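You operate a simulated robot arm through the tools that you are given. There is no shell and no other tool.

Carry out the task below with a simulated robot arm. There is one attempt and no reset: what you move stays moved.

JOB
Press the brown folded cloth flat and put it back on its board.
Fine: leave the press knob up and the tray out.

Only the result counts: the job must be done as asked and must still hold three seconds after the hand-in. Knocking over, shifting, dropping, spilling or breaking anything else fails it. Flat cloth is picked up by pressing the open fingertips on it (5 to 10 N) and closing them slowly along it; thin cloth reads only 2 to 8 mm in the jaws.

ROBOT AND FRAMES
A 7-joint arm with a two-finger parallel gripper, fixed in place. Base frame: the origin is at the foot of the arm, x ahead of it, y to its left, z up; the work surface is at about z = 0.82. Lengths are in m, angles in rad, forces in N, time in s.
With the tool pointing down near the work surface it reaches from about 0.34 to 0.74 m from the base axis. Its first joint turns from -2.496 to 2.496 rad. Payload 3 kg.
The tool frame sits at the grasp point between the pads (the TCP): z along the fingers, y along the line on which they close. The tips reach 0.03 m beyond it. The gripper opens to 0.094 m. The fingers are 0.028 m wide and 0.01 m thick; the gripper's body (0.05 by 0.096 m) begins 0.055 m behind the TCP.
Orientation is that of the tool frame in the base frame, as a unit quaternion [w, x, y, z]. With the fingers straight down and closing along the base's y, the tool's x points along the base's -x, its y along +y and its z along -z.

CONTROLS
- The arm moves only by the tool play_rows. Its argument "plan" is a list of rows, each a list of 3 entries, a list of its own where there are three numbers: the opening in per cent of the stroke, from 0 (shut) to 100 (fully open), then the shift along the tool's x, y, z in units of 25 mm (1.0 is 25 mm), then the turn, a rotation vector about the tool's x, y, z in units of 6 degrees (1.0 is 6 degrees). In form: [[hand, [tx, ty, tz], [rx, ry, rz]], ...]. A call has 1 to 20 rows; each row shifts and turns the commanded pose from where the row before left it, along the tool's axes as they then stand. A call with a number of a shift or a turn outside -1 to 1 is refused whole. Each row takes 0.2 s and may step no farther than 0.05 m and 0.15 rad from the row before; otherwise, or with a gripper value out of range, the whole call is refused. Where a pose cannot be reached the arm comes as near as it can. A force on the tool above 40 N (or 10 N above the force at the start of the call, whichever is more), or a blocked arm, ends the call early, and 0.2 s more pass. Each finger travels about 0.045 m/s and halts on what it meets, pressing with about 31 N; the grip force reading is that of the motor and also rises with nothing between the fingers. The clock runs only during rows and for 0.2 s after the last one: add rows that do not move to give the fingers time. It gives the time, the measured TCP pose, the force on the tool (base axes), the opening and the grip force at its end, in the units of the frame above (readings bear some noise), with the torque about the TCP (base axes, N m) and any sound that the robot's microphone picked up.
- Cameras (640 x 400 px; columns grow to the right, rows downward): "scene" is fixed at [0.2187, -0.5007, 1.3936]; the picture's right is [0.87, -0.48, 0.00], its down [-0.21, -0.38, -0.90] and it looks along [0.44, 0.79, -0.43] (base axes); focal length 303 px, centre (320, 200). "wrist" rides on the gripper at [0.076, 0.014, -0.103] in the tool frame; the picture's right is [-0.18, 0.98, 0.00], its down [-0.75, -0.14, -0.64] and it looks along [-0.63, -0.12, 0.77] (tool axes); focal length 243 px, centre (320, 200). There is no depth. A picture from a camera that has moved, and an enlarged one, comes with that camera's place and axes in the base frame and with its lens.
- camera(camera): a new picture of that camera. The clock stands still meanwhile.
- lift_body(by): slides the trunk up (or, below 0, down) by that many m; the arm rides with it, the base frame stays. It gives what a move gives, with no picture.
- inspect(camera, box): a new picture of the part [left, top, right, bottom] of that camera's present view, enlarged. The clock stands still meanwhile.
- hand_in(): hands the job in; it is judged then, once.

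Nothing tells you positions but the pictures and the camera data. Unless the task says otherwise, let go and move clear before handing in.

The tools are called after "Emit:" as a command line: name --argument value ..., lists and objects as JSON in quotes. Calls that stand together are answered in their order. play_rows: Moves the arm, as the interface text tells. Its arguments: {"type":"object","properties":{"plan":{"type":"array","items":{"type":"array"}}},"required":["plan"]} The other tools are called the same way: lift_body (by) slides the trunk up or down; camera (camera) takes a picture; inspect (camera, box) takes an enlarged picture of a part of a camera's view; hand_in () hands the job in.

At the start:

```text
t: 0.0
tool_pos: [0.5498, 0.1255, 1.2934]
ee_rot: [0.0, 0.0, 1.0, 0.0]
ft_force: [-0.1, 0.6, -0.2]
ft_torque: [-0.02, -0.02, -0.02]
gripper_width: 0.094
grip_force: 0.1
trunk travel left (down, up): [-0.175, 0.215]
```

scene: 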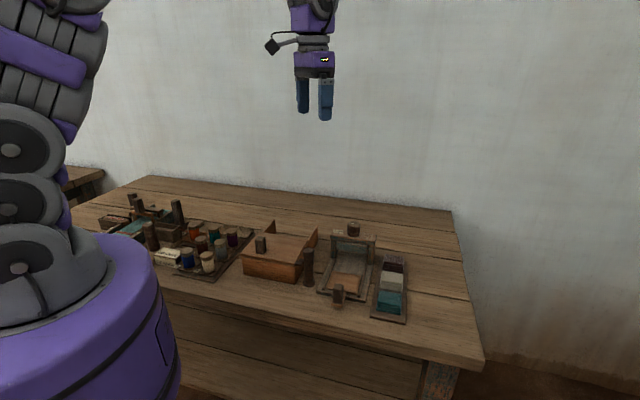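
wrist: 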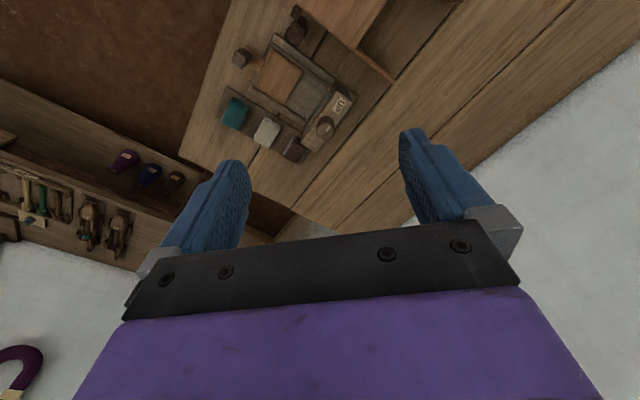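

I see a table with a spool tray, a box, a press with a tray and knob, and a board with folded cloths (brown, white, teal). I'll look closer at both views before moving.

Emit:
inspect --camera "scene" --box '[230, 210, 430, 335]'

Emit:
inspect --camera "wrist" --box '[200, 0, 400, 180]'

Emit:
inspect --camera "scene" --box '[80, 170, 280, 295]'

```text
3.20 times, centred on (330, 272) of scene
camera zoom: at [0.2187, -0.5007, 1.3936], right [0.87, -0.48, 0.0], down [-0.21, -0.38, -0.9], along [0.44, 0.79, -0.43], focal length 970 px, centre (288, -32)
```

zoom: 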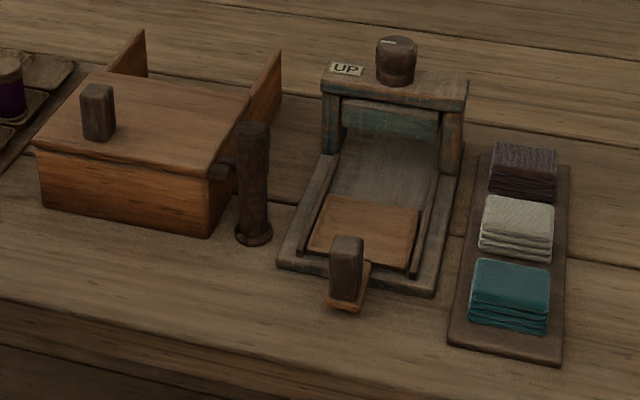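

```text
2.22 times, centred on (300, 90) of wrist
camera zoom: at [0.4732, 0.1402, 1.3958], right [0.18, 0.98, 0.0], down [0.75, -0.14, 0.64], along [0.63, -0.12, -0.77], focal length 539 px, centre (364, 444)
```

zoom: 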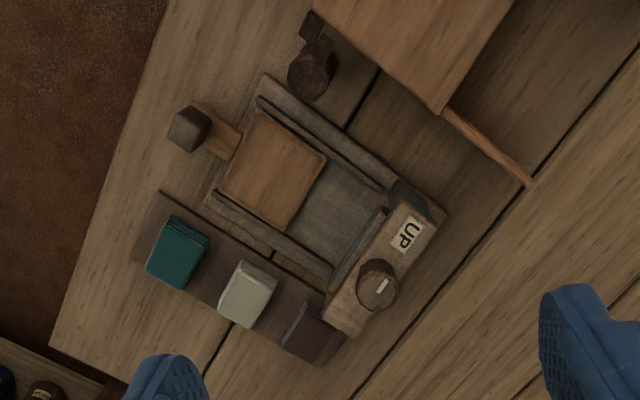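

```text
3.20 times, centred on (180, 232) of scene
camera zoom: at [0.2187, -0.5007, 1.3936], right [0.87, -0.48, 0.0], down [-0.21, -0.38, -0.9], along [0.44, 0.79, -0.43], focal length 970 px, centre (768, 96)
```

zoom: 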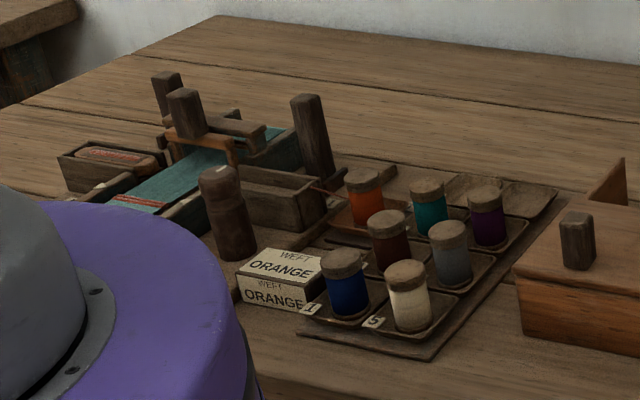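

The brown cloth is the far stack on the slim board, roughly at (0.75, 0.03). The press's tray is out, and its knob sits near (0.667, 0.117, 0.95) beside an "UP" label. I'll lower the arm for a closer look.

Emit:
play_rows --plan '[[100, [0, -0.26, 0.93], [0, 0, 0]], [100, [0, -0.26, 0.93], [0, 0, 0]], [100, [0, -0.26, 0.93], [0, 0, 0]], [100, [0, -0.26, 0.93], [0, 0, 0]], [100, [0, -0.26, 0.93], [0, 0, 0]], [100, [0, -0.26, 0.93], [0, 0, 0]], [100, [0, -0.26, 0.93], [0, 0, 0]]]'

Emit:
camera --camera "wrist"

Emit:
inspect --camera "scene" --box '[310, 215, 410, 280]'

```text
t: 1.6
tool_pos: [0.549, 0.0785, 1.1318]
ee_rot: [0.0, 0.0, 1.0, 0.0]
ft_force: [1.0, 0.1, -0.4]
ft_torque: [-0.03, 0.0, 0.05]
gripper_width: 0.0937
grip_force: 0.1
trunk travel left (down, up): [-0.175, 0.215]
```

```text
taken
camera wrist: at [0.4719, 0.0927, 1.2343], right [0.18, 0.98, 0.0], down [0.75, -0.14, 0.64], along [0.63, -0.12, -0.77], focal length 243 px, centre (320, 200)
```

wrist: 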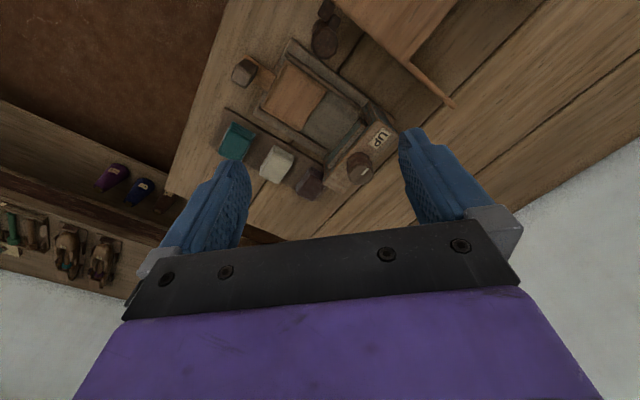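

```text
6.15 times, centred on (360, 248) of scene
camera zoom: at [0.2187, -0.5007, 1.3936], right [0.87, -0.48, 0.0], down [-0.21, -0.38, -0.9], along [0.44, 0.79, -0.43], focal length 1864 px, centre (74, -92)
```

zoom: 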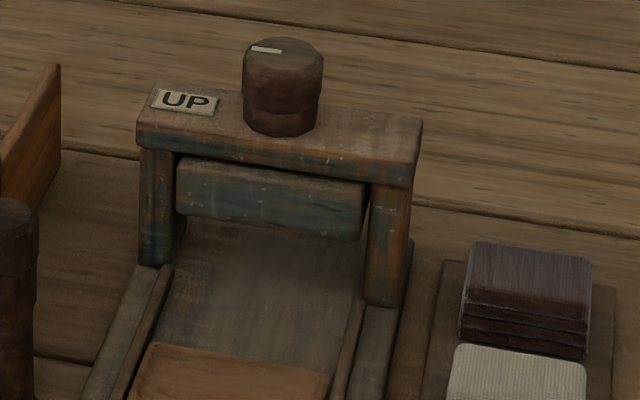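

The knob is a rotary one: its white mark points at "UP", and a platen hangs under the bridge. I'll zoom in to measure positions.

Emit:
inspect --camera "wrist" --box '[200, 10, 420, 220]'

Emit:
inspect --camera "scene" --box '[305, 240, 415, 325]'

```text
1.90 times, centred on (310, 115) of wrist
camera zoom: at [0.4719, 0.0927, 1.2343], right [0.18, 0.98, 0.0], down [0.75, -0.14, 0.64], along [0.63, -0.12, -0.77], focal length 462 px, centre (339, 362)
```

zoom: 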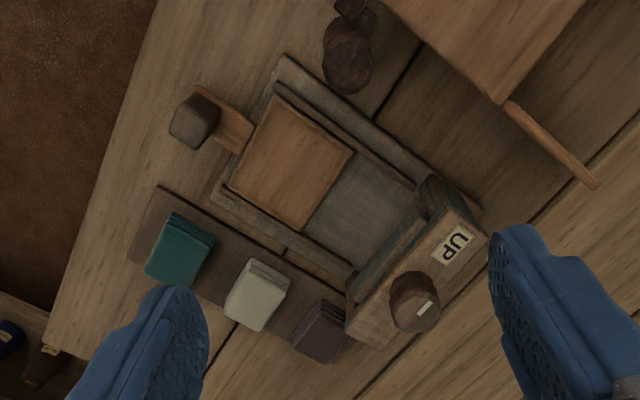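

```text
4.71 times, centred on (360, 282) of scene
camera zoom: at [0.2187, -0.5007, 1.3936], right [0.87, -0.48, 0.0], down [-0.21, -0.38, -0.9], along [0.44, 0.79, -0.43], focal length 1426 px, centre (132, -188)
```

zoom: 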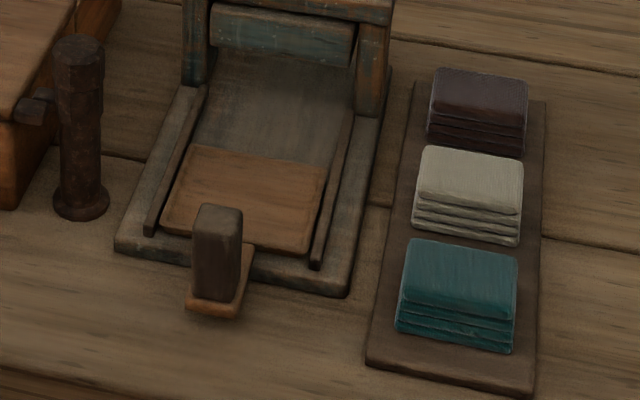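

The board is about 0.24 × 0.08 m, turned 45°, with the brown cloth around (0.757, 0.024). I'll use the gripper's known pose in the scene view to check my calibration.

Emit:
inspect --camera "scene" --box '[240, 60, 440, 260]'

```text
2.00 times, centred on (340, 160) of scene
camera zoom: at [0.2187, -0.5007, 1.3936], right [0.87, -0.48, 0.0], down [-0.21, -0.38, -0.9], along [0.44, 0.79, -0.43], focal length 606 px, centre (280, 280)
```

zoom: 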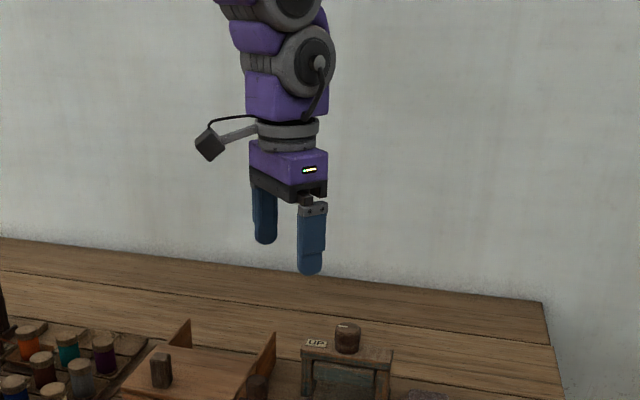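

The scene camera calibration agrees with the gripper's pose to a pixel or two. Next I'll yaw the tool 45° so the fingers close across the board's width.

Emit:
play_rows --plan '[[100, [0, 0, 0], [0, 0, -0.9375]], [100, [0, 0, 0], [0, 0, -0.9375]], [100, [0, 0, 0], [0, 0, -0.9375]], [100, [0, 0, 0], [0, 0, -0.9375]], [100, [0, 0, 0], [0, 0, -0.9375]], [100, [0, 0, 0], [0, 0, -0.9375]], [100, [0, 0, 0], [0, 0, -0.9375]], [100, [0, 0, 0], [0, 0, -0.9375]], [100, [0, 0, 0], [0, 0, 0]]]'

Emit:
camera --camera "wrist"

```text
t: 3.6
tool_pos: [0.5483, 0.0793, 1.132]
ee_rot: [0.001, -0.383, 0.924, -0.001]
ft_force: [0.5, -0.1, 0.5]
ft_torque: [-0.01, -0.03, 0.0]
gripper_width: 0.094
grip_force: 0.0
trunk travel left (down, up): [-0.175, 0.215]
```

```text
taken
camera wrist: at [0.4837, 0.0362, 1.2342], right [-0.57, 0.82, 0.0], down [0.63, 0.43, 0.64], along [0.53, 0.36, -0.77], focal length 243 px, centre (320, 200)
```

wrist: 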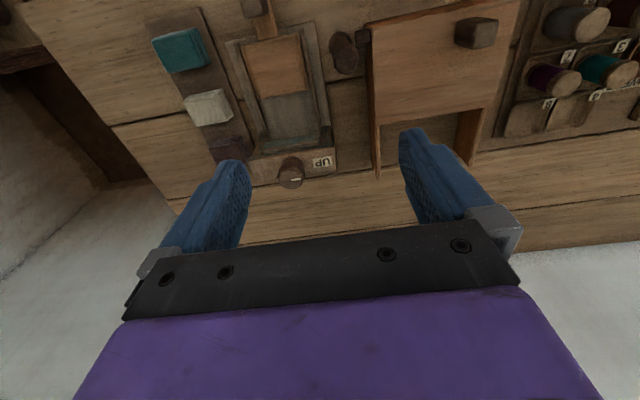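

The tool is at 45° now, aligned with the press and the board. I'll go above the brown cloth, staying higher than the knob, to check reach and alignment.

Emit:
play_rows --plan '[[100, [-0.484, -0.83, 0.4], [0, 0, 0]], [100, [-0.484, -0.83, 0.4], [0, 0, 0]], [100, [-0.484, -0.83, 0.4], [0, 0, 0]], [100, [-0.484, -0.83, 0.4], [0, 0, 0]], [100, [-0.484, -0.83, 0.4], [0, 0, 0]], [100, [-0.484, -0.83, 0.4], [0, 0, 0]], [100, [-0.484, -0.83, 0.4], [0, 0, 0]], [100, [-0.484, -0.83, 0.4], [0, 0, 0]], [100, [-0.484, -0.83, 0.4], [0, 0, 0]], [100, [0, 0, 0], [0, 0, 0]]]'

Emit:
camera --camera "wrist"

Emit:
camera --camera "scene"

```text
t: 5.8
tool_pos: [0.7551, 0.0249, 1.0399]
ee_rot: [0.0, -0.382, 0.924, 0.0]
ft_force: [0.3, 0.1, 0.6]
ft_torque: [0.01, 0.01, 0.02]
gripper_width: 0.094
grip_force: 0.1
trunk travel left (down, up): [-0.175, 0.215]
```

```text
taken
camera wrist: at [0.6912, -0.019, 1.1431], right [-0.56, 0.83, 0.0], down [0.63, 0.43, 0.64], along [0.53, 0.36, -0.77], focal length 243 px, centre (320, 200)
```

wrist: 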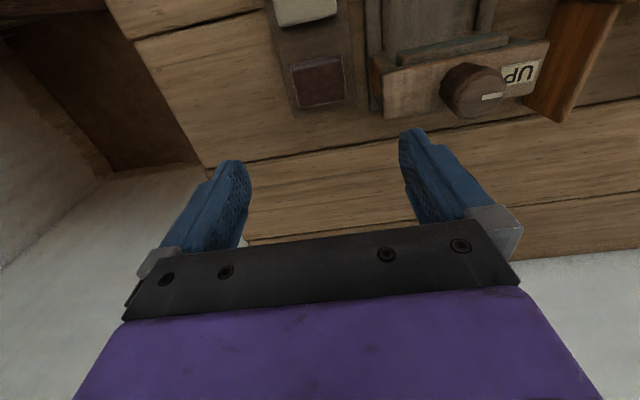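

```text
taken
```

scene: 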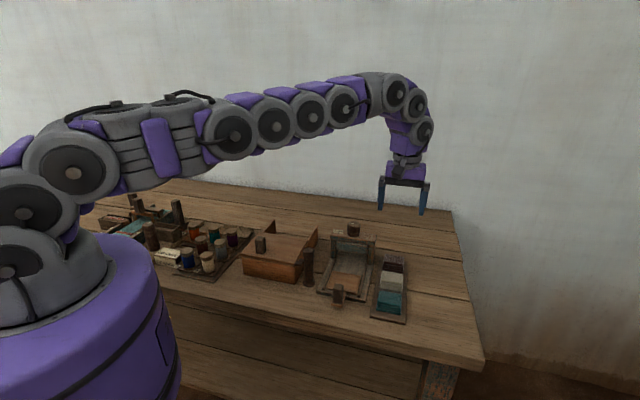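

The pose is reached and the cloth lies almost directly under the tool. I'll zoom in to refine the cloth and knob positions.

Emit:
inspect --camera "wrist" --box '[260, 0, 560, 150]'

Emit:
inspect --camera "wrist" --box '[260, 30, 380, 130]'

```text
2.13 times, centred on (410, 75) of wrist
camera zoom: at [0.6912, -0.019, 1.1431], right [-0.56, 0.83, 0.0], down [0.63, 0.43, 0.64], along [0.53, 0.36, -0.77], focal length 518 px, centre (128, 467)
```

zoom: 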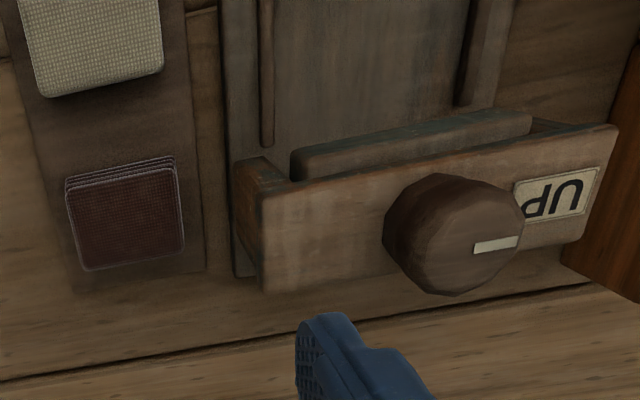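

```text
4.00 times, centred on (320, 80) of wrist
camera zoom: at [0.6912, -0.019, 1.1431], right [-0.56, 0.83, 0.0], down [0.63, 0.43, 0.64], along [0.53, 0.36, -0.77], focal length 970 px, centre (320, 680)
```

zoom: 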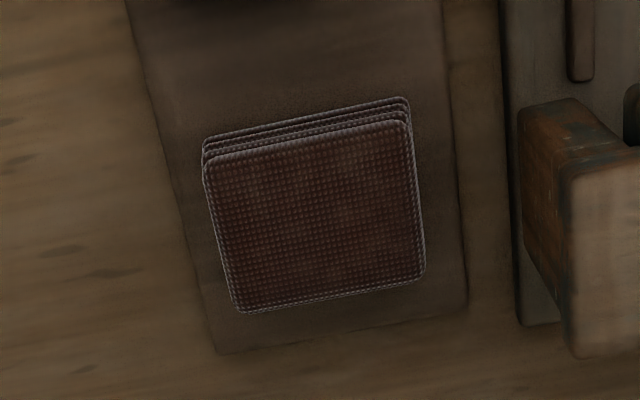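

The cloth is about 55 × 41 mm with its top near z = 0.85, centred at (0.754, 0.024). The bridge end is only about 56 mm from its centre, so I'll narrow the opening to 80% before lowering by the trunk.

Emit:
play_rows --plan '[[80, [0.06, 0, 0], [0, 0, 0]], [80, [0, 0, 0], [0, 0, 0]], [80, [0, 0, 0], [0, 0, 0]]]'

Emit:
lift_body --by -0.12

Emit:
camera --camera "wrist"

Emit:
camera --camera "scene"

```text
t: 6.6
tool_pos: [0.7556, 0.0239, 1.0398]
ee_rot: [0.0, -0.382, 0.924, 0.001]
ft_force: [0.2, -0.6, -0.1]
ft_torque: [0.0, -0.03, 0.04]
gripper_width: 0.0753
grip_force: 0.0
trunk travel left (down, up): [-0.175, 0.215]
```

```text
t: 8.1
tool_pos: [0.7565, 0.0238, 0.9212]
ee_rot: [0.001, -0.383, 0.924, 0.0]
ft_force: [-0.7, 0.1, 0.5]
ft_torque: [0.01, -0.02, 0.01]
gripper_width: 0.0752
grip_force: 0.0
trunk travel left (down, up): [-0.055, 0.335]
```

```text
taken
camera wrist: at [0.6912, -0.02, 1.0234], right [-0.56, 0.83, 0.0], down [0.63, 0.43, 0.64], along [0.53, 0.36, -0.77], focal length 243 px, centre (320, 200)
```

wrist: 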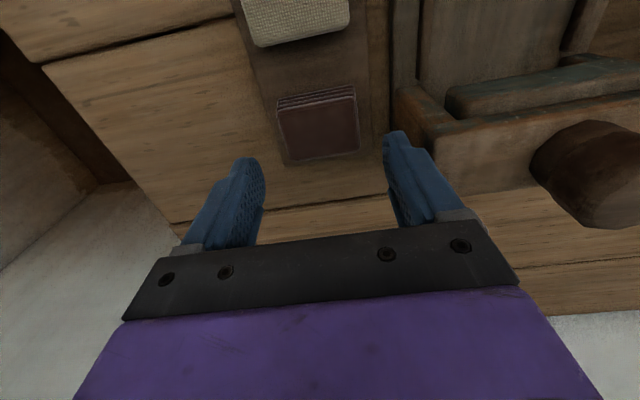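

```text
taken
```

scene: 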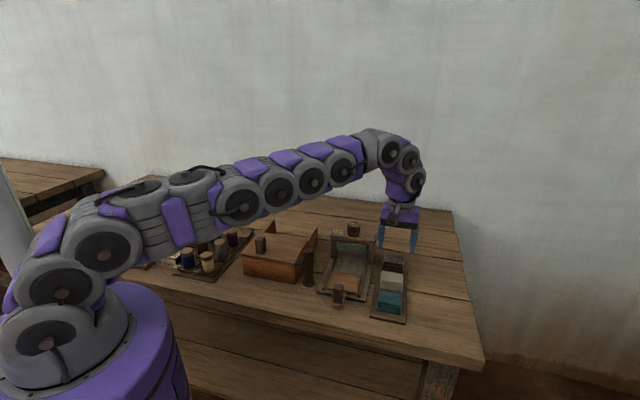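

Emit:
inspect --camera "wrist" --box '[220, 60, 440, 220]'

Emit:
inspect --camera "scene" --box '[310, 190, 450, 320]'

```text
2.50 times, centred on (330, 140) of wrist
camera zoom: at [0.6912, -0.02, 1.0234], right [-0.56, 0.83, 0.0], down [0.63, 0.43, 0.64], along [0.53, 0.36, -0.77], focal length 606 px, centre (295, 350)
```

zoom: 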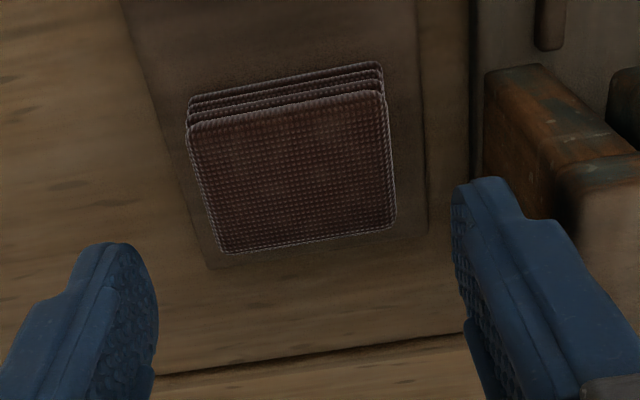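

```text
3.08 times, centred on (380, 255) of scene
camera zoom: at [0.2187, -0.5007, 1.3936], right [0.87, -0.48, 0.0], down [-0.21, -0.38, -0.9], along [0.44, 0.79, -0.43], focal length 932 px, centre (135, 31)
```

zoom: 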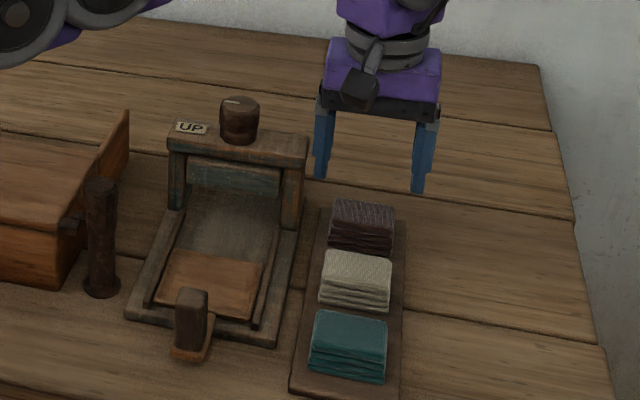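

The cloth centre measures (0.754, 0.024) again, so the alignment is good. I'll narrow the fingers slightly for bridge clearance and go down.

Emit:
play_rows --plan '[[76, [0.07, 0.02, 0], [0, 0, 0]], [76, [0, 0, 0], [0, 0, 0]]]'

Emit:
lift_body --by -0.045

Emit:
camera --camera "wrist"

Emit:
inspect --camera "scene" --box '[340, 200, 440, 300]'

```text
t: 8.7
tool_pos: [0.7536, 0.0224, 0.9202]
ee_rot: [0.001, -0.383, 0.924, -0.001]
ft_force: [0.9, 0.0, -0.2]
ft_torque: [-0.01, 0.01, 0.01]
gripper_width: 0.0713
grip_force: 0.0
trunk travel left (down, up): [-0.055, 0.335]
```

```text
t: 9.6
tool_pos: [0.7546, 0.0218, 0.8754]
ee_rot: [0.001, -0.383, 0.924, -0.001]
ft_force: [0.7, 0.7, -0.3]
ft_torque: [-0.03, 0.0, 0.0]
gripper_width: 0.0713
grip_force: 0.1
trunk travel left (down, up): [-0.01, 0.38]
```

```text
taken
camera wrist: at [0.6887, -0.021, 0.9785], right [-0.56, 0.83, 0.0], down [0.63, 0.43, 0.64], along [0.53, 0.36, -0.77], focal length 243 px, centre (320, 200)
```

wrist: 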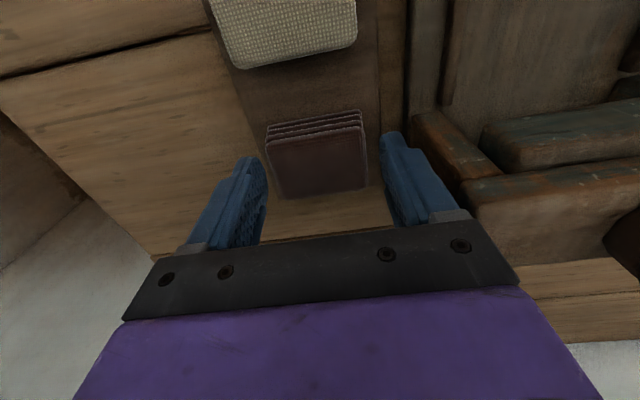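

```text
4.00 times, centred on (390, 250) of scene
camera zoom: at [0.2187, -0.5007, 1.3936], right [0.87, -0.48, 0.0], down [-0.21, -0.38, -0.9], along [0.44, 0.79, -0.43], focal length 1212 px, centre (40, 0)
```

zoom: 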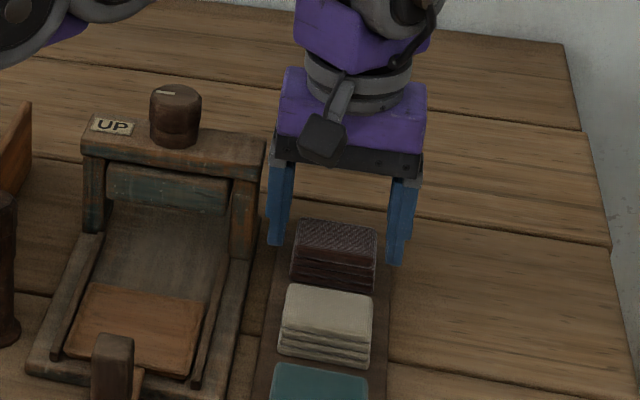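

Emit:
inspect --camera "wrist" --box '[220, 90, 440, 250]'

```text
2.50 times, centred on (330, 170) of wrist
camera zoom: at [0.6887, -0.021, 0.9785], right [-0.56, 0.83, 0.0], down [0.63, 0.43, 0.64], along [0.53, 0.36, -0.77], focal length 606 px, centre (295, 275)
```

zoom: 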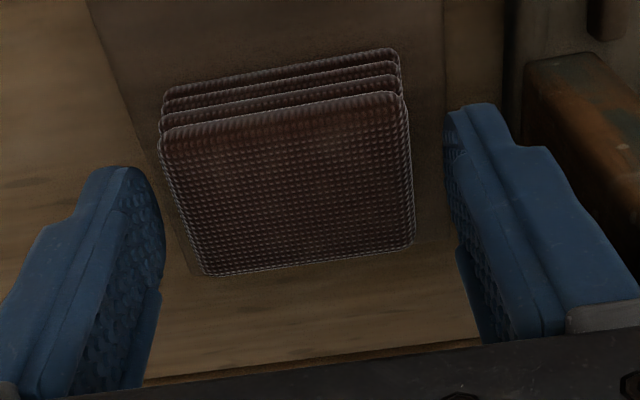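

The fingers straddle the cloth with a few millimetres free on each side. I'll go down about 10 mm more and close gently.

Emit:
play_rows --plan '[[76, [0, 0, 0.2], [0, 0, 0]], [76, [0, 0, 0.2], [0, 0, 0]], [76, [0, 0, 0], [0, 0, 0]]]'

```text
t: 10.4
tool_pos: [0.7536, 0.0211, 0.8655]
ee_rot: [0.0, -0.382, 0.924, -0.001]
ft_force: [0.4, -0.2, -0.1]
ft_torque: [-0.02, 0.0, -0.01]
gripper_width: 0.0717
grip_force: 0.0
trunk travel left (down, up): [-0.01, 0.38]
```

Emit:
play_rows --plan '[[72, [0, 0, 0], [0, 0, 0]], [68, [0, 0, 0], [0, 0, 0]], [64, [0, 0, 0], [0, 0, 0]], [60, [0, 0, 0], [0, 0, 0]], [57, [0, 0, 0], [0, 0, 0]], [54, [0, 0, 0], [0, 0, 0]], [54, [0, 0, 0], [0, 0, 0]]]'

Emit:
camera --camera "wrist"

```text
t: 12.0
tool_pos: [0.7545, 0.022, 0.864]
ee_rot: [-0.001, -0.382, 0.924, 0.001]
ft_force: [-0.6, 0.8, 0.0]
ft_torque: [0.0, 0.05, 0.02]
gripper_width: 0.0588
grip_force: 30.8
trunk travel left (down, up): [-0.01, 0.38]
```

```text
taken
camera wrist: at [0.6892, -0.021, 0.968], right [-0.56, 0.83, 0.0], down [0.63, 0.43, 0.64], along [0.53, 0.36, -0.77], focal length 243 px, centre (320, 200)
```

wrist: 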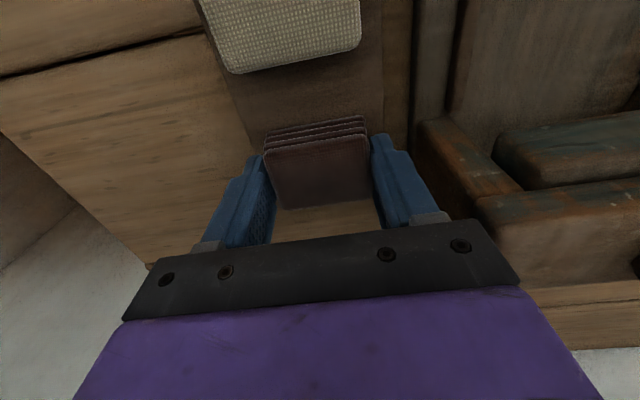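

The cloth is held at about 59 mm with 31 N. I'll raise it by the trunk and check that it came along.

Emit:
lift_body --by 0.04

Emit:
camera --camera "wrist"

Emit:
inspect --camera "scene" --box '[310, 190, 450, 320]'

```text
t: 12.8
tool_pos: [0.753, 0.0214, 0.9045]
ee_rot: [0.0, -0.383, 0.924, 0.0]
ft_force: [0.4, -0.5, -0.6]
ft_torque: [0.03, 0.02, 0.0]
gripper_width: 0.0586
grip_force: 31.0
trunk travel left (down, up): [-0.05, 0.34]
```

```text
taken
camera wrist: at [0.6895, -0.0209, 1.0075], right [-0.56, 0.83, 0.0], down [0.63, 0.43, 0.64], along [0.53, 0.36, -0.77], focal length 243 px, centre (320, 200)
```

wrist: 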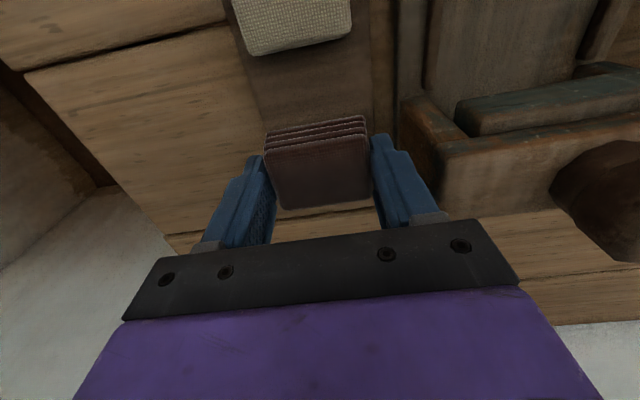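

```text
3.08 times, centred on (380, 255) of scene
camera zoom: at [0.2187, -0.5007, 1.3936], right [0.87, -0.48, 0.0], down [-0.21, -0.38, -0.9], along [0.44, 0.79, -0.43], focal length 932 px, centre (135, 31)
```

zoom: 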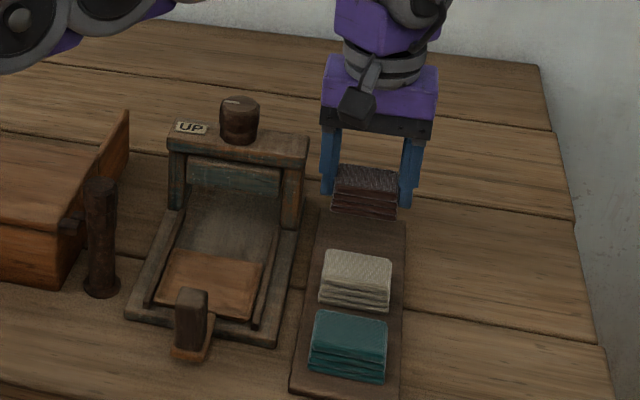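

The cloth is firmly in the gripper. I'll raise it clear of the knob and carry it above the tray, whose centre I put near (0.593, 0.034).

Emit:
lift_body --by 0.1

Emit:
play_rows --plan '[[50, [0.45, 0.4, 0], [0, 0, 0]], [50, [0.45, 0.4, 0], [0, 0, 0]], [50, [0.45, 0.4, 0], [0, 0, 0]], [50, [0.45, 0.5, 0], [0, 0, 0]], [50, [0.45, 0.5, 0], [0, 0, 0]], [50, [0.45, 0.5, 0], [0, 0, 0]], [50, [0.4, 0.6, 0], [0, 0, 0]], [50, [0.4, 0.6, 0], [0, 0, 0]], [50, [0.4, 0.6, 0], [0, 0, 0]], [50, [0.2, 0.4, 0], [0, 0, 0]], [50, [0.11, 0.0, 0], [0, 0, 0]], [50, [0, 0, 0], [0, 0, 0]]]'

Emit:
camera --camera "wrist"

Emit:
inspect --camera "scene" --box '[280, 190, 440, 320]'

```text
t: 14.1
tool_pos: [0.7541, 0.0221, 1.0046]
ee_rot: [0.0, -0.382, 0.924, 0.0]
ft_force: [0.4, 0.1, 0.0]
ft_torque: [0.01, 0.01, -0.02]
gripper_width: 0.0588
grip_force: 31.2
trunk travel left (down, up): [-0.15, 0.24]
```

```text
t: 16.7
tool_pos: [0.5928, 0.0359, 1.0064]
ee_rot: [0.0, -0.383, 0.924, 0.0]
ft_force: [0.2, 0.8, -0.7]
ft_torque: [0.03, 0.01, -0.02]
gripper_width: 0.0588
grip_force: 30.8
trunk travel left (down, up): [-0.15, 0.24]
```

```text
taken
camera wrist: at [0.5283, -0.0077, 1.1073], right [-0.56, 0.83, 0.0], down [0.63, 0.43, 0.64], along [0.53, 0.36, -0.77], focal length 243 px, centre (320, 200)
```

wrist: 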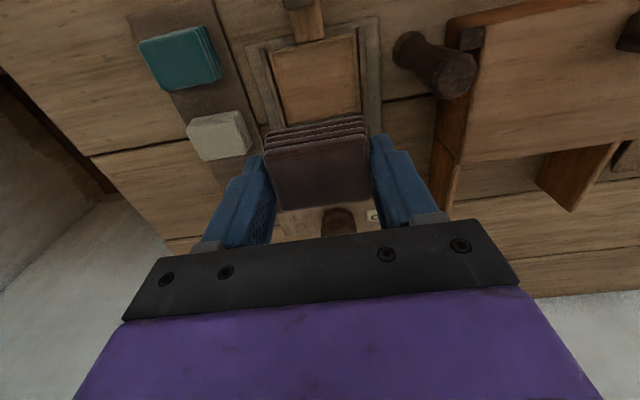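

```text
3.08 times, centred on (360, 255) of scene
camera zoom: at [0.2187, -0.5007, 1.3936], right [0.87, -0.48, 0.0], down [-0.21, -0.38, -0.9], along [0.44, 0.79, -0.43], focal length 932 px, centre (197, 31)
```

zoom: 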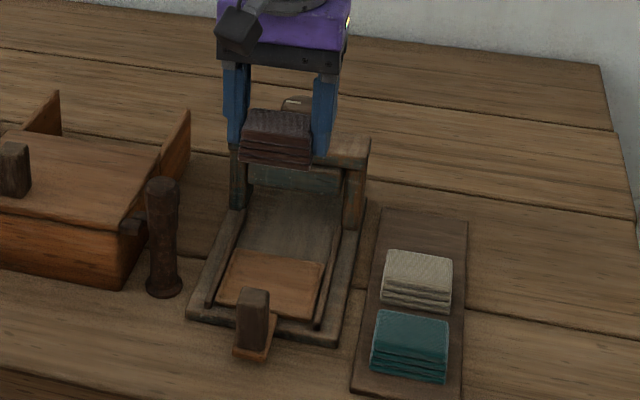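

Emit:
inspect --camera "wrist" --box '[220, 0, 420, 140]'

Emit:
inspect --camera "scene" --box '[320, 240, 380, 310]'

```text
2.86 times, centred on (320, 70) of wrist
camera zoom: at [0.5283, -0.0077, 1.1073], right [-0.56, 0.83, 0.0], down [0.63, 0.43, 0.64], along [0.53, 0.36, -0.77], focal length 693 px, centre (320, 571)
```

zoom: 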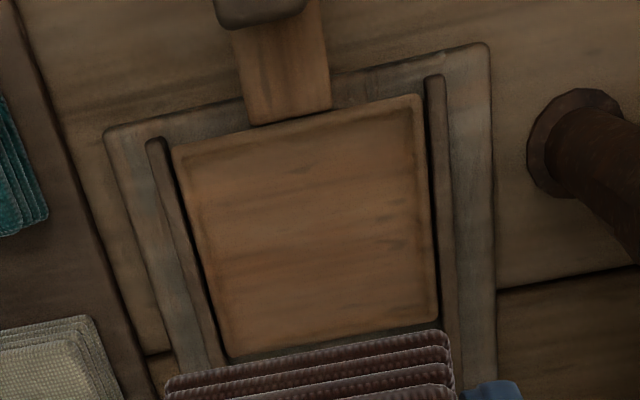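

```text
5.71 times, centred on (350, 275) of scene
camera zoom: at [0.2187, -0.5007, 1.3936], right [0.87, -0.48, 0.0], down [-0.21, -0.38, -0.9], along [0.44, 0.79, -0.43], focal length 1731 px, centre (149, -229)
```

zoom: 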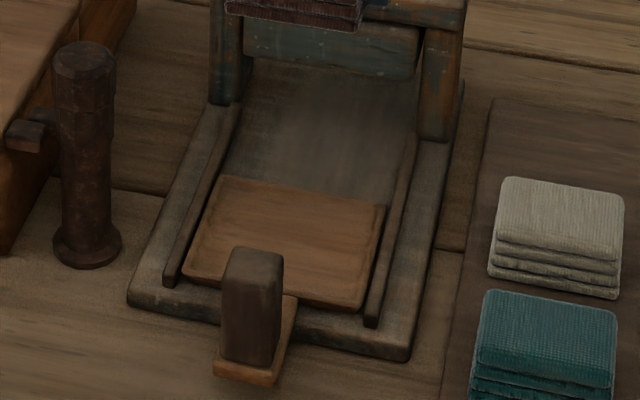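

The tray top looks to be at about z = 0.842, centred near (0.587, 0.028), when I combine both cameras. I'll shift a little and descend to just above it.

Emit:
play_rows --plan '[[50, [0.44, -0.04, 0.6], [0, 0, 0]], [50, [0, 0, 0.9], [0, 0, 0]], [50, [0, 0, 0.9], [0, 0, 0]], [50, [0, 0, 0.9], [0, 0, 0]], [50, [0, 0, 0.7], [0, 0, 0]], [50, [0, 0, 0.2], [0, 0, 0]], [50, [0, 0, 0], [0, 0, 0]]]'

Emit:
camera --camera "wrist"

Emit:
inspect --camera "scene" --box '[310, 210, 390, 310]'

```text
t: 18.3
tool_pos: [0.5851, 0.0259, 0.9015]
ee_rot: [0.001, -0.382, 0.924, 0.0]
ft_force: [-0.8, 1.2, -0.9]
ft_torque: [0.0, 0.0, -0.02]
gripper_width: 0.0588
grip_force: 31.0
trunk travel left (down, up): [-0.15, 0.24]
```

```text
taken
camera wrist: at [0.5205, -0.017, 1.0038], right [-0.56, 0.83, 0.0], down [0.63, 0.43, 0.64], along [0.53, 0.36, -0.77], focal length 243 px, centre (320, 200)
```

wrist: 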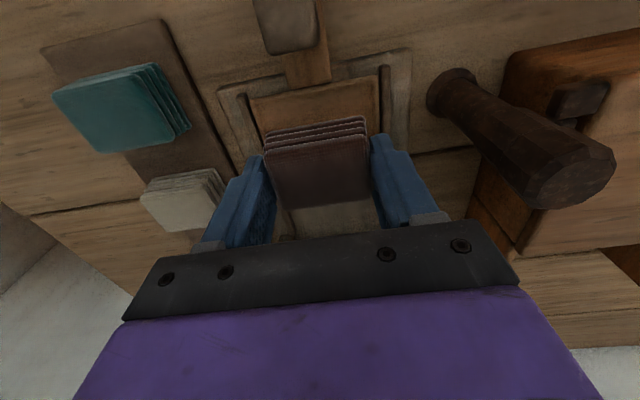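

```text
4.00 times, centred on (350, 260) of scene
camera zoom: at [0.2187, -0.5007, 1.3936], right [0.87, -0.48, 0.0], down [-0.21, -0.38, -0.9], along [0.44, 0.79, -0.43], focal length 1212 px, centre (200, -40)
```

zoom: 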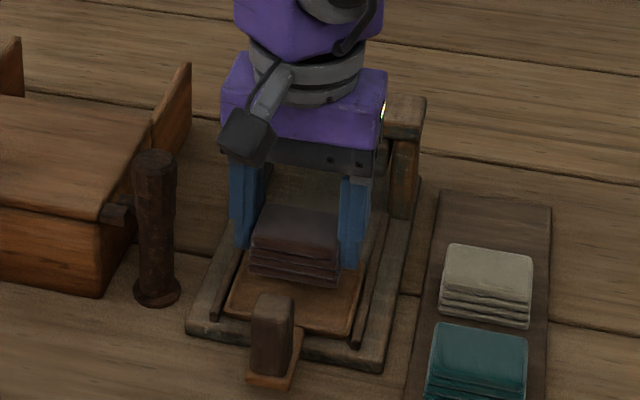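

Emit:
inspect --camera "wrist" --box '[200, 40, 440, 240]'

```text
2.00 times, centred on (320, 140) of wrist
camera zoom: at [0.5205, -0.017, 1.0038], right [-0.56, 0.83, 0.0], down [0.63, 0.43, 0.64], along [0.53, 0.36, -0.77], focal length 485 px, centre (320, 320)
```

zoom: 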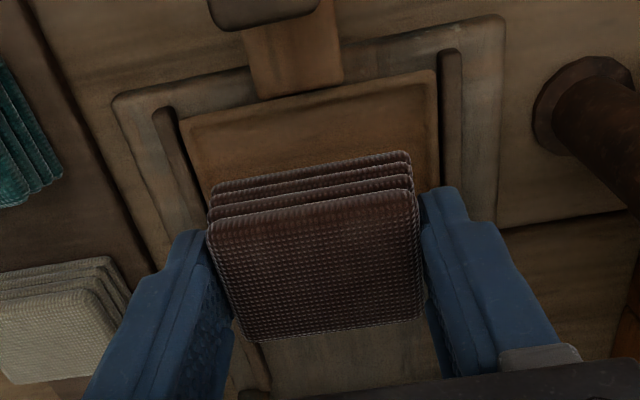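

Cloth and tray line up within 2–3 mm. I'll make that small correction and lower the cloth towards the tray.

Emit:
play_rows --plan '[[50, [-0.12, 0.08, 0.3], [0, 0, 0]], [50, [0, 0, 0.3], [0, 0, 0]], [50, [0, 0, 0.16], [0, 0, 0]], [50, [0, 0, 0], [0, 0, 0]]]'

Emit:
inspect --camera "scene" --box '[320, 240, 380, 310]'

```text
t: 19.3
tool_pos: [0.5873, 0.0304, 0.8809]
ee_rot: [0.0, -0.383, 0.924, 0.0]
ft_force: [-0.4, 0.0, 0.1]
ft_torque: [0.0, -0.02, -0.01]
gripper_width: 0.0587
grip_force: 30.6
trunk travel left (down, up): [-0.15, 0.24]
```

```text
5.71 times, centred on (350, 275) of scene
camera zoom: at [0.2187, -0.5007, 1.3936], right [0.87, -0.48, 0.0], down [-0.21, -0.38, -0.9], along [0.44, 0.79, -0.43], focal length 1731 px, centre (149, -229)
```

zoom: 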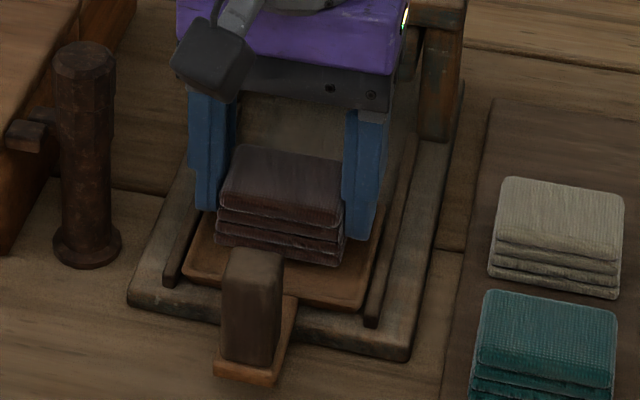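

Emit:
play_rows --plan '[[50, [0, 0, 0.08], [0, 0, 0]], [50, [0, 0, 0.08], [0, 0, 0]], [50, [0, 0, 0], [0, 0, 0]]]'

```text
t: 20.1
tool_pos: [0.5865, 0.0298, 0.877]
ee_rot: [0.0, -0.383, 0.924, 0.0]
ft_force: [0.2, -0.5, 0.2]
ft_torque: [-0.01, 0.0, -0.01]
gripper_width: 0.0588
grip_force: 31.4
trunk travel left (down, up): [-0.15, 0.24]
```

Emit:
play_rows --plan '[[50, [0, 0, 0.08], [0, 0, 0]], [50, [0, 0, 0], [0, 0, 0]]]'

Emit:
inspect --camera "scene" --box '[330, 255, 370, 300]'

```text
t: 20.7
tool_pos: [0.5868, 0.0299, 0.8753]
ee_rot: [0.0, -0.383, 0.924, 0.0]
ft_force: [0.7, -0.2, -1.0]
ft_torque: [0.0, 0.02, 0.01]
gripper_width: 0.0591
grip_force: 30.9
trunk travel left (down, up): [-0.15, 0.24]
```

```text
8.89 times, centred on (350, 278) of scene
camera zoom: at [0.2187, -0.5007, 1.3936], right [0.87, -0.48, 0.0], down [-0.21, -0.38, -0.9], along [0.44, 0.79, -0.43], focal length 2693 px, centre (53, -489)
```

zoom: 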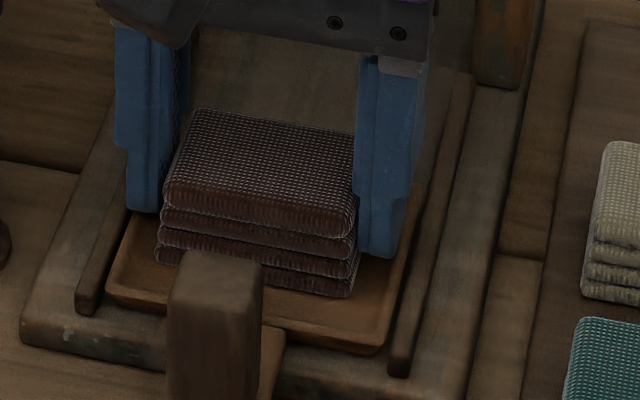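

Emit:
play_rows --plan '[[50, [0, 0, 0.08], [0, 0, 0]], [50, [0, 0, 0], [0, 0, 0]]]'

```text
t: 21.3
tool_pos: [0.5861, 0.0291, 0.8746]
ee_rot: [0.002, -0.383, 0.924, -0.001]
ft_force: [2.8, 0.5, 26.7]
ft_torque: [0.1, 0.24, 0.03]
gripper_width: 0.0588
grip_force: 30.8
trunk travel left (down, up): [-0.15, 0.24]
```

The cloth touched the tray (27 N at TCP z = 0.8746), which puts the tray top near 0.841. I'll back off a touch and open just enough to release inside the rails.

Emit:
play_rows --plan '[[50, [0, 0, -0.06], [0, 0, 0]], [62, [0, 0, 0], [0, 0, 0]], [65, [0, 0, 0], [0, 0, 0]], [68, [0, 0, 0], [0, 0, 0]], [68, [0, 0, 0], [0, 0, 0]]]'

Emit:
inspect --camera "scene" --box '[330, 255, 370, 300]'

Emit:
inspect --camera "wrist" --box '[200, 40, 440, 240]'

```text
t: 22.5
tool_pos: [0.5867, 0.0304, 0.8745]
ee_rot: [0.0, -0.382, 0.924, 0.0]
ft_force: [-0.3, 0.1, 0.1]
ft_torque: [0.01, 0.0, 0.0]
gripper_width: 0.0641
grip_force: 0.1
trunk travel left (down, up): [-0.15, 0.24]
```

```text
8.89 times, centred on (350, 278) of scene
camera zoom: at [0.2187, -0.5007, 1.3936], right [0.87, -0.48, 0.0], down [-0.21, -0.38, -0.9], along [0.44, 0.79, -0.43], focal length 2693 px, centre (53, -489)
```

zoom: 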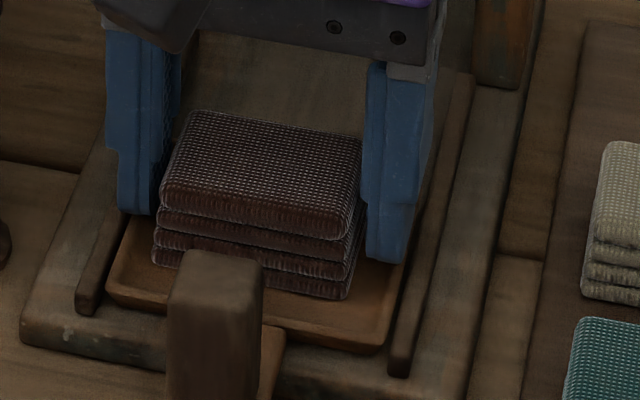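

```text
2.00 times, centred on (320, 140) of wrist
camera zoom: at [0.5219, -0.0135, 0.9773], right [-0.56, 0.83, 0.0], down [0.63, 0.43, 0.64], along [0.53, 0.36, -0.77], focal length 485 px, centre (320, 320)
```

zoom: 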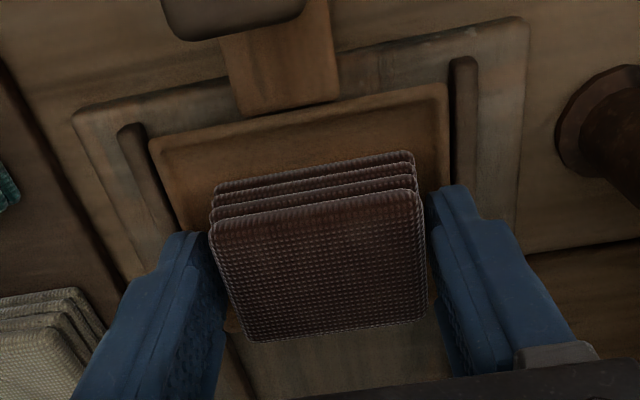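

The cloth sits squarely on the tray. I'll rise straight up and go over the tray's handle, which I put near (0.541, -0.0145) with its top at z = 0.88.

Emit:
play_rows --plan '[[68, [0, 0, -0.5], [0, 0, 0]], [68, [0, 0, -0.8], [0, 0, 0]], [68, [0, 0, -1], [0, 0, 0]], [68, [0, 0, -1], [0, 0, 0]], [68, [0.85, 0, 0], [0, 0, 0]], [68, [0.86, 0, 0], [0, 0, 0]], [68, [0.86, 0, 0], [0, 0, 0]], [68, [0, 0, 0], [0, 0, 0]]]'

Emit:
camera --camera "wrist"

Emit:
inspect --camera "scene" --box '[300, 190, 420, 310]'

```text
t: 24.3
tool_pos: [0.5407, -0.0177, 0.9564]
ee_rot: [0.0, -0.383, 0.924, 0.0]
ft_force: [-0.4, -0.5, 0.3]
ft_torque: [0.0, -0.01, 0.0]
gripper_width: 0.0641
grip_force: 0.1
trunk travel left (down, up): [-0.15, 0.24]
```

```text
taken
camera wrist: at [0.4765, -0.0598, 1.0587], right [-0.56, 0.83, 0.0], down [0.63, 0.43, 0.64], along [0.53, 0.36, -0.77], focal length 243 px, centre (320, 200)
```

wrist: 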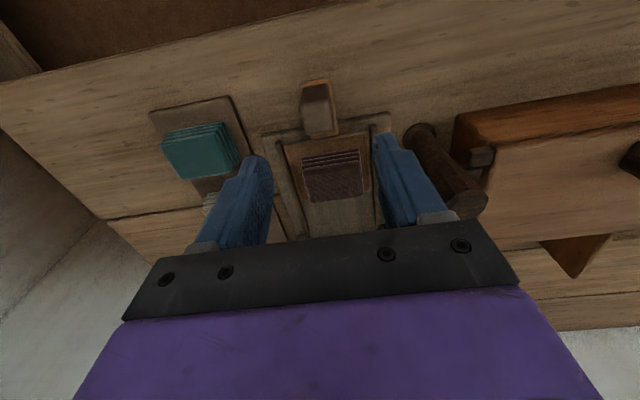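

```text
3.33 times, centred on (360, 250) of scene
camera zoom: at [0.2187, -0.5007, 1.3936], right [0.87, -0.48, 0.0], down [-0.21, -0.38, -0.9], along [0.44, 0.79, -0.43], focal length 1010 px, centre (187, 33)
```

zoom: 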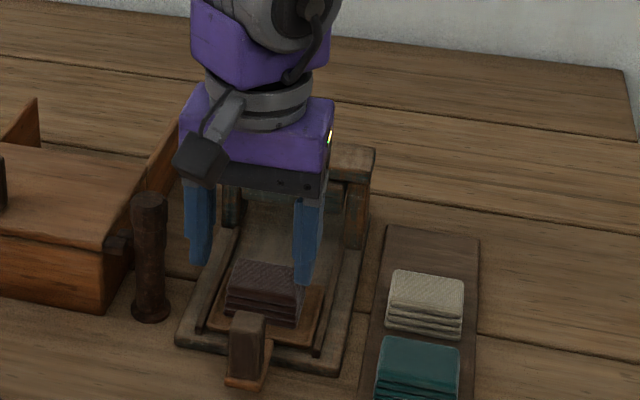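

Emit:
inspect --camera "wrist" --box '[240, 60, 420, 210]'

```text
2.67 times, centred on (330, 135) of wrist
camera zoom: at [0.4765, -0.0598, 1.0587], right [-0.56, 0.83, 0.0], down [0.63, 0.43, 0.64], along [0.53, 0.36, -0.77], focal length 647 px, centre (293, 373)
```

zoom: 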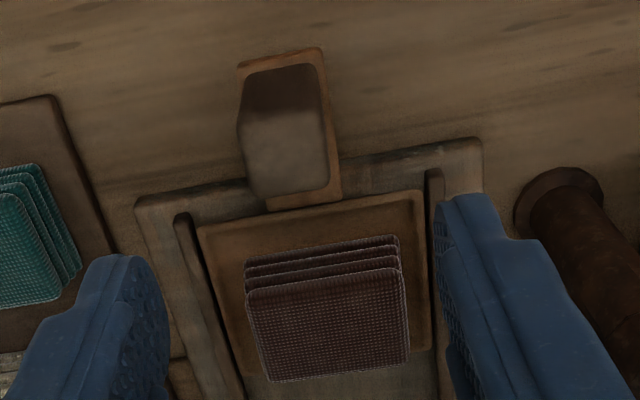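

The handle is near u-offset 8 mm closer than I first put it, with its top at about 0.885. I'll shift, lower around it, and close to a narrow gap first to check centring.

Emit:
play_rows --plan '[[60, [0.32, 0.07, 0], [0, 0, 0]], [60, [0, 0, 0.9], [0, 0, 0]], [60, [0, 0, 0.9], [0, 0, 0]], [60, [0, 0, 0.8], [0, 0, 0]], [55, [0, 0, 0.2], [0, 0, 0]], [50, [0, 0, 0], [0, 0, 0]], [46, [0, 0, 0], [0, 0, 0]], [46, [0, 0, 0], [0, 0, 0]]]'

Emit:
camera --camera "wrist"

Emit:
inspect --camera "scene" --box '[310, 230, 390, 310]'

```text
t: 26.1
tool_pos: [0.5337, -0.0196, 0.8864]
ee_rot: [0.0, -0.383, 0.924, 0.0]
ft_force: [0.3, 0.0, -0.1]
ft_torque: [0.03, 0.01, 0.0]
gripper_width: 0.0433
grip_force: 0.1
trunk travel left (down, up): [-0.15, 0.24]
```

```text
taken
camera wrist: at [0.4693, -0.0635, 0.9885], right [-0.56, 0.83, 0.0], down [0.63, 0.43, 0.64], along [0.53, 0.36, -0.77], focal length 243 px, centre (320, 200)
```

wrist: 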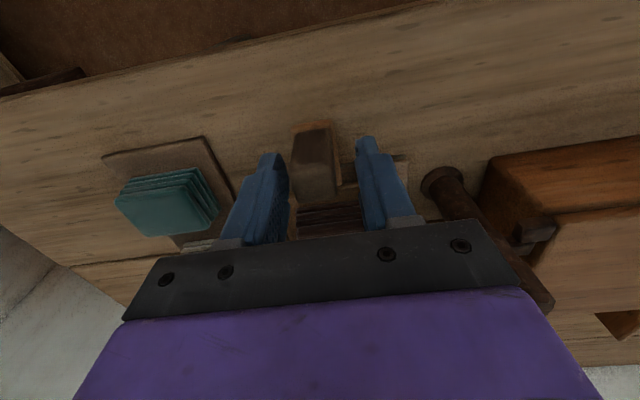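

```text
5.00 times, centred on (350, 270) of scene
camera zoom: at [0.2187, -0.5007, 1.3936], right [0.87, -0.48, 0.0], down [-0.21, -0.38, -0.9], along [0.44, 0.79, -0.43], focal length 1515 px, centre (170, -150)
```

zoom: 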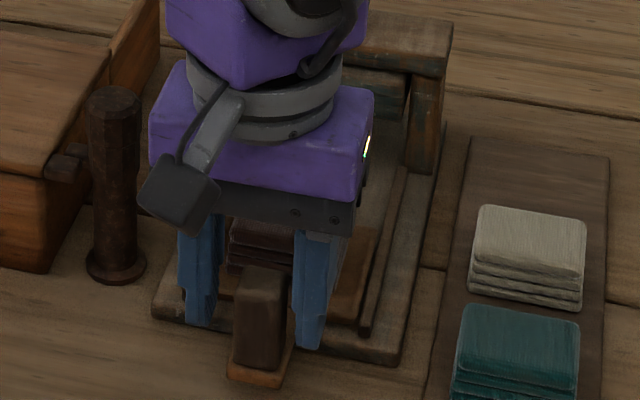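

Emit:
inspect --camera "wrist" --box '[240, 100, 420, 250]'

```text
2.67 times, centred on (330, 175) of wrist
camera zoom: at [0.4693, -0.0635, 0.9885], right [-0.56, 0.83, 0.0], down [0.63, 0.43, 0.64], along [0.53, 0.36, -0.77], focal length 647 px, centre (293, 267)
```

zoom: 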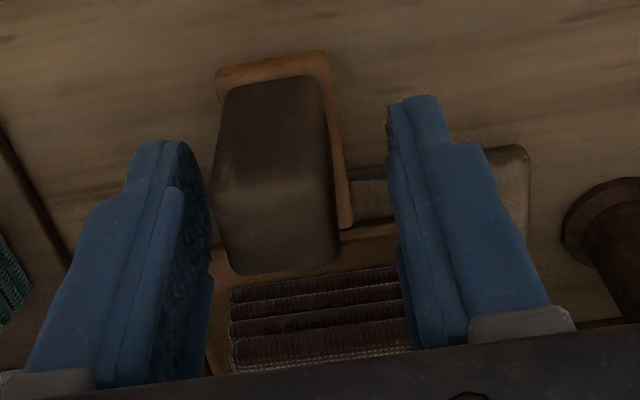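

The handle is about 22 mm wide and about 2 mm off-centre towards the fingers' left side. I'll correct that and close on it gradually.

Emit:
play_rows --plan '[[46, [0.1, -0.08, 0], [0, 0, 0]], [40, [0, 0, 0], [0, 0, 0]], [35, [0, 0, 0], [0, 0, 0]], [31, [0, 0, 0], [0, 0, 0]], [28, [0, 0, 0], [0, 0, 0]], [28, [0, 0, 0], [0, 0, 0]]]'

Emit:
inspect --camera "wrist" --box '[240, 100, 420, 250]'

```text
t: 27.5
tool_pos: [0.5339, -0.0244, 0.8863]
ee_rot: [0.0, -0.383, 0.924, 0.001]
ft_force: [0.2, 0.2, -0.3]
ft_torque: [0.02, 0.01, 0.02]
gripper_width: 0.0264
grip_force: 0.0
trunk travel left (down, up): [-0.15, 0.24]
```

```text
2.67 times, centred on (330, 175) of wrist
camera zoom: at [0.4689, -0.0672, 0.9888], right [-0.56, 0.83, 0.0], down [0.63, 0.43, 0.64], along [0.53, 0.36, -0.77], focal length 647 px, centre (293, 267)
```

zoom: 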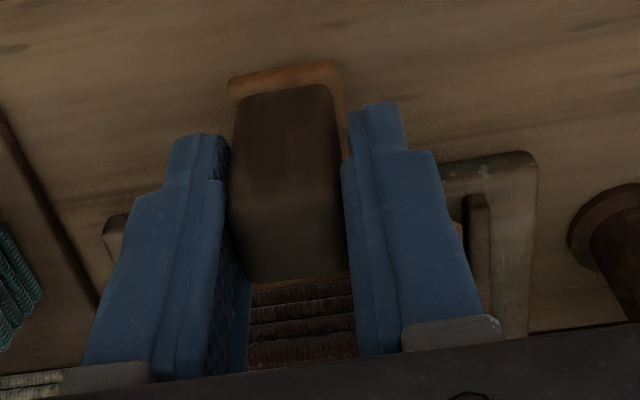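

The handle is well centred between the fingers. I'll close onto it.

Emit:
play_rows --plan '[[25, [0, 0, 0], [0, 0, 0]], [22, [0, 0, 0], [0, 0, 0]], [18, [0, 0, 0], [0, 0, 0]], [18, [0, 0, 0], [0, 0, 0]]]'

```text
t: 28.5
tool_pos: [0.5329, -0.0248, 0.8856]
ee_rot: [0.001, -0.382, 0.924, 0.0]
ft_force: [3.0, -1.6, 2.1]
ft_torque: [0.44, 0.45, -0.02]
gripper_width: 0.0241
grip_force: 45.0
trunk travel left (down, up): [-0.15, 0.24]
```

The handle is gripped at 24 mm. I'll try a small push towards the press first.

Emit:
play_rows --plan '[[18, [-0.2, 0, 0], [0, 0, 0]], [18, [-0.2, 0, 0], [0, 0, 0]], [18, [-0.2, 0, 0], [0, 0, 0]], [18, [0, 0, 0], [0, 0, 0]]]'

Emit:
inspect --camera "scene" --box '[310, 210, 410, 310]'

```text
t: 29.5
tool_pos: [0.5449, -0.0139, 0.8865]
ee_rot: [-0.002, -0.382, 0.924, 0.0]
ft_force: [-0.2, 0.3, -13.5]
ft_torque: [-0.61, -0.33, -0.02]
gripper_width: 0.0242
grip_force: 45.0
trunk travel left (down, up): [-0.15, 0.24]
```

```text
4.00 times, centred on (360, 260) of scene
camera zoom: at [0.2187, -0.5007, 1.3936], right [0.87, -0.48, 0.0], down [-0.21, -0.38, -0.9], along [0.44, 0.79, -0.43], focal length 1212 px, centre (160, -40)
```

zoom: 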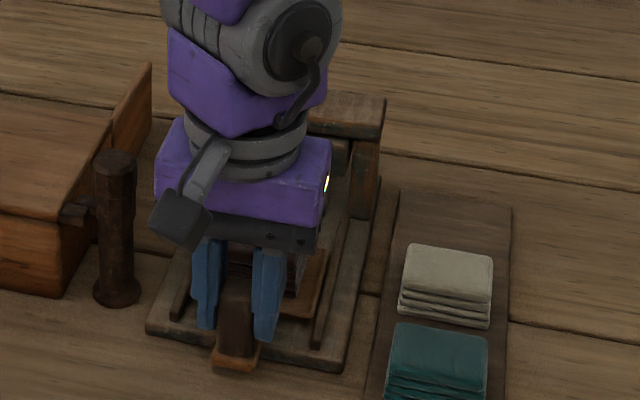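

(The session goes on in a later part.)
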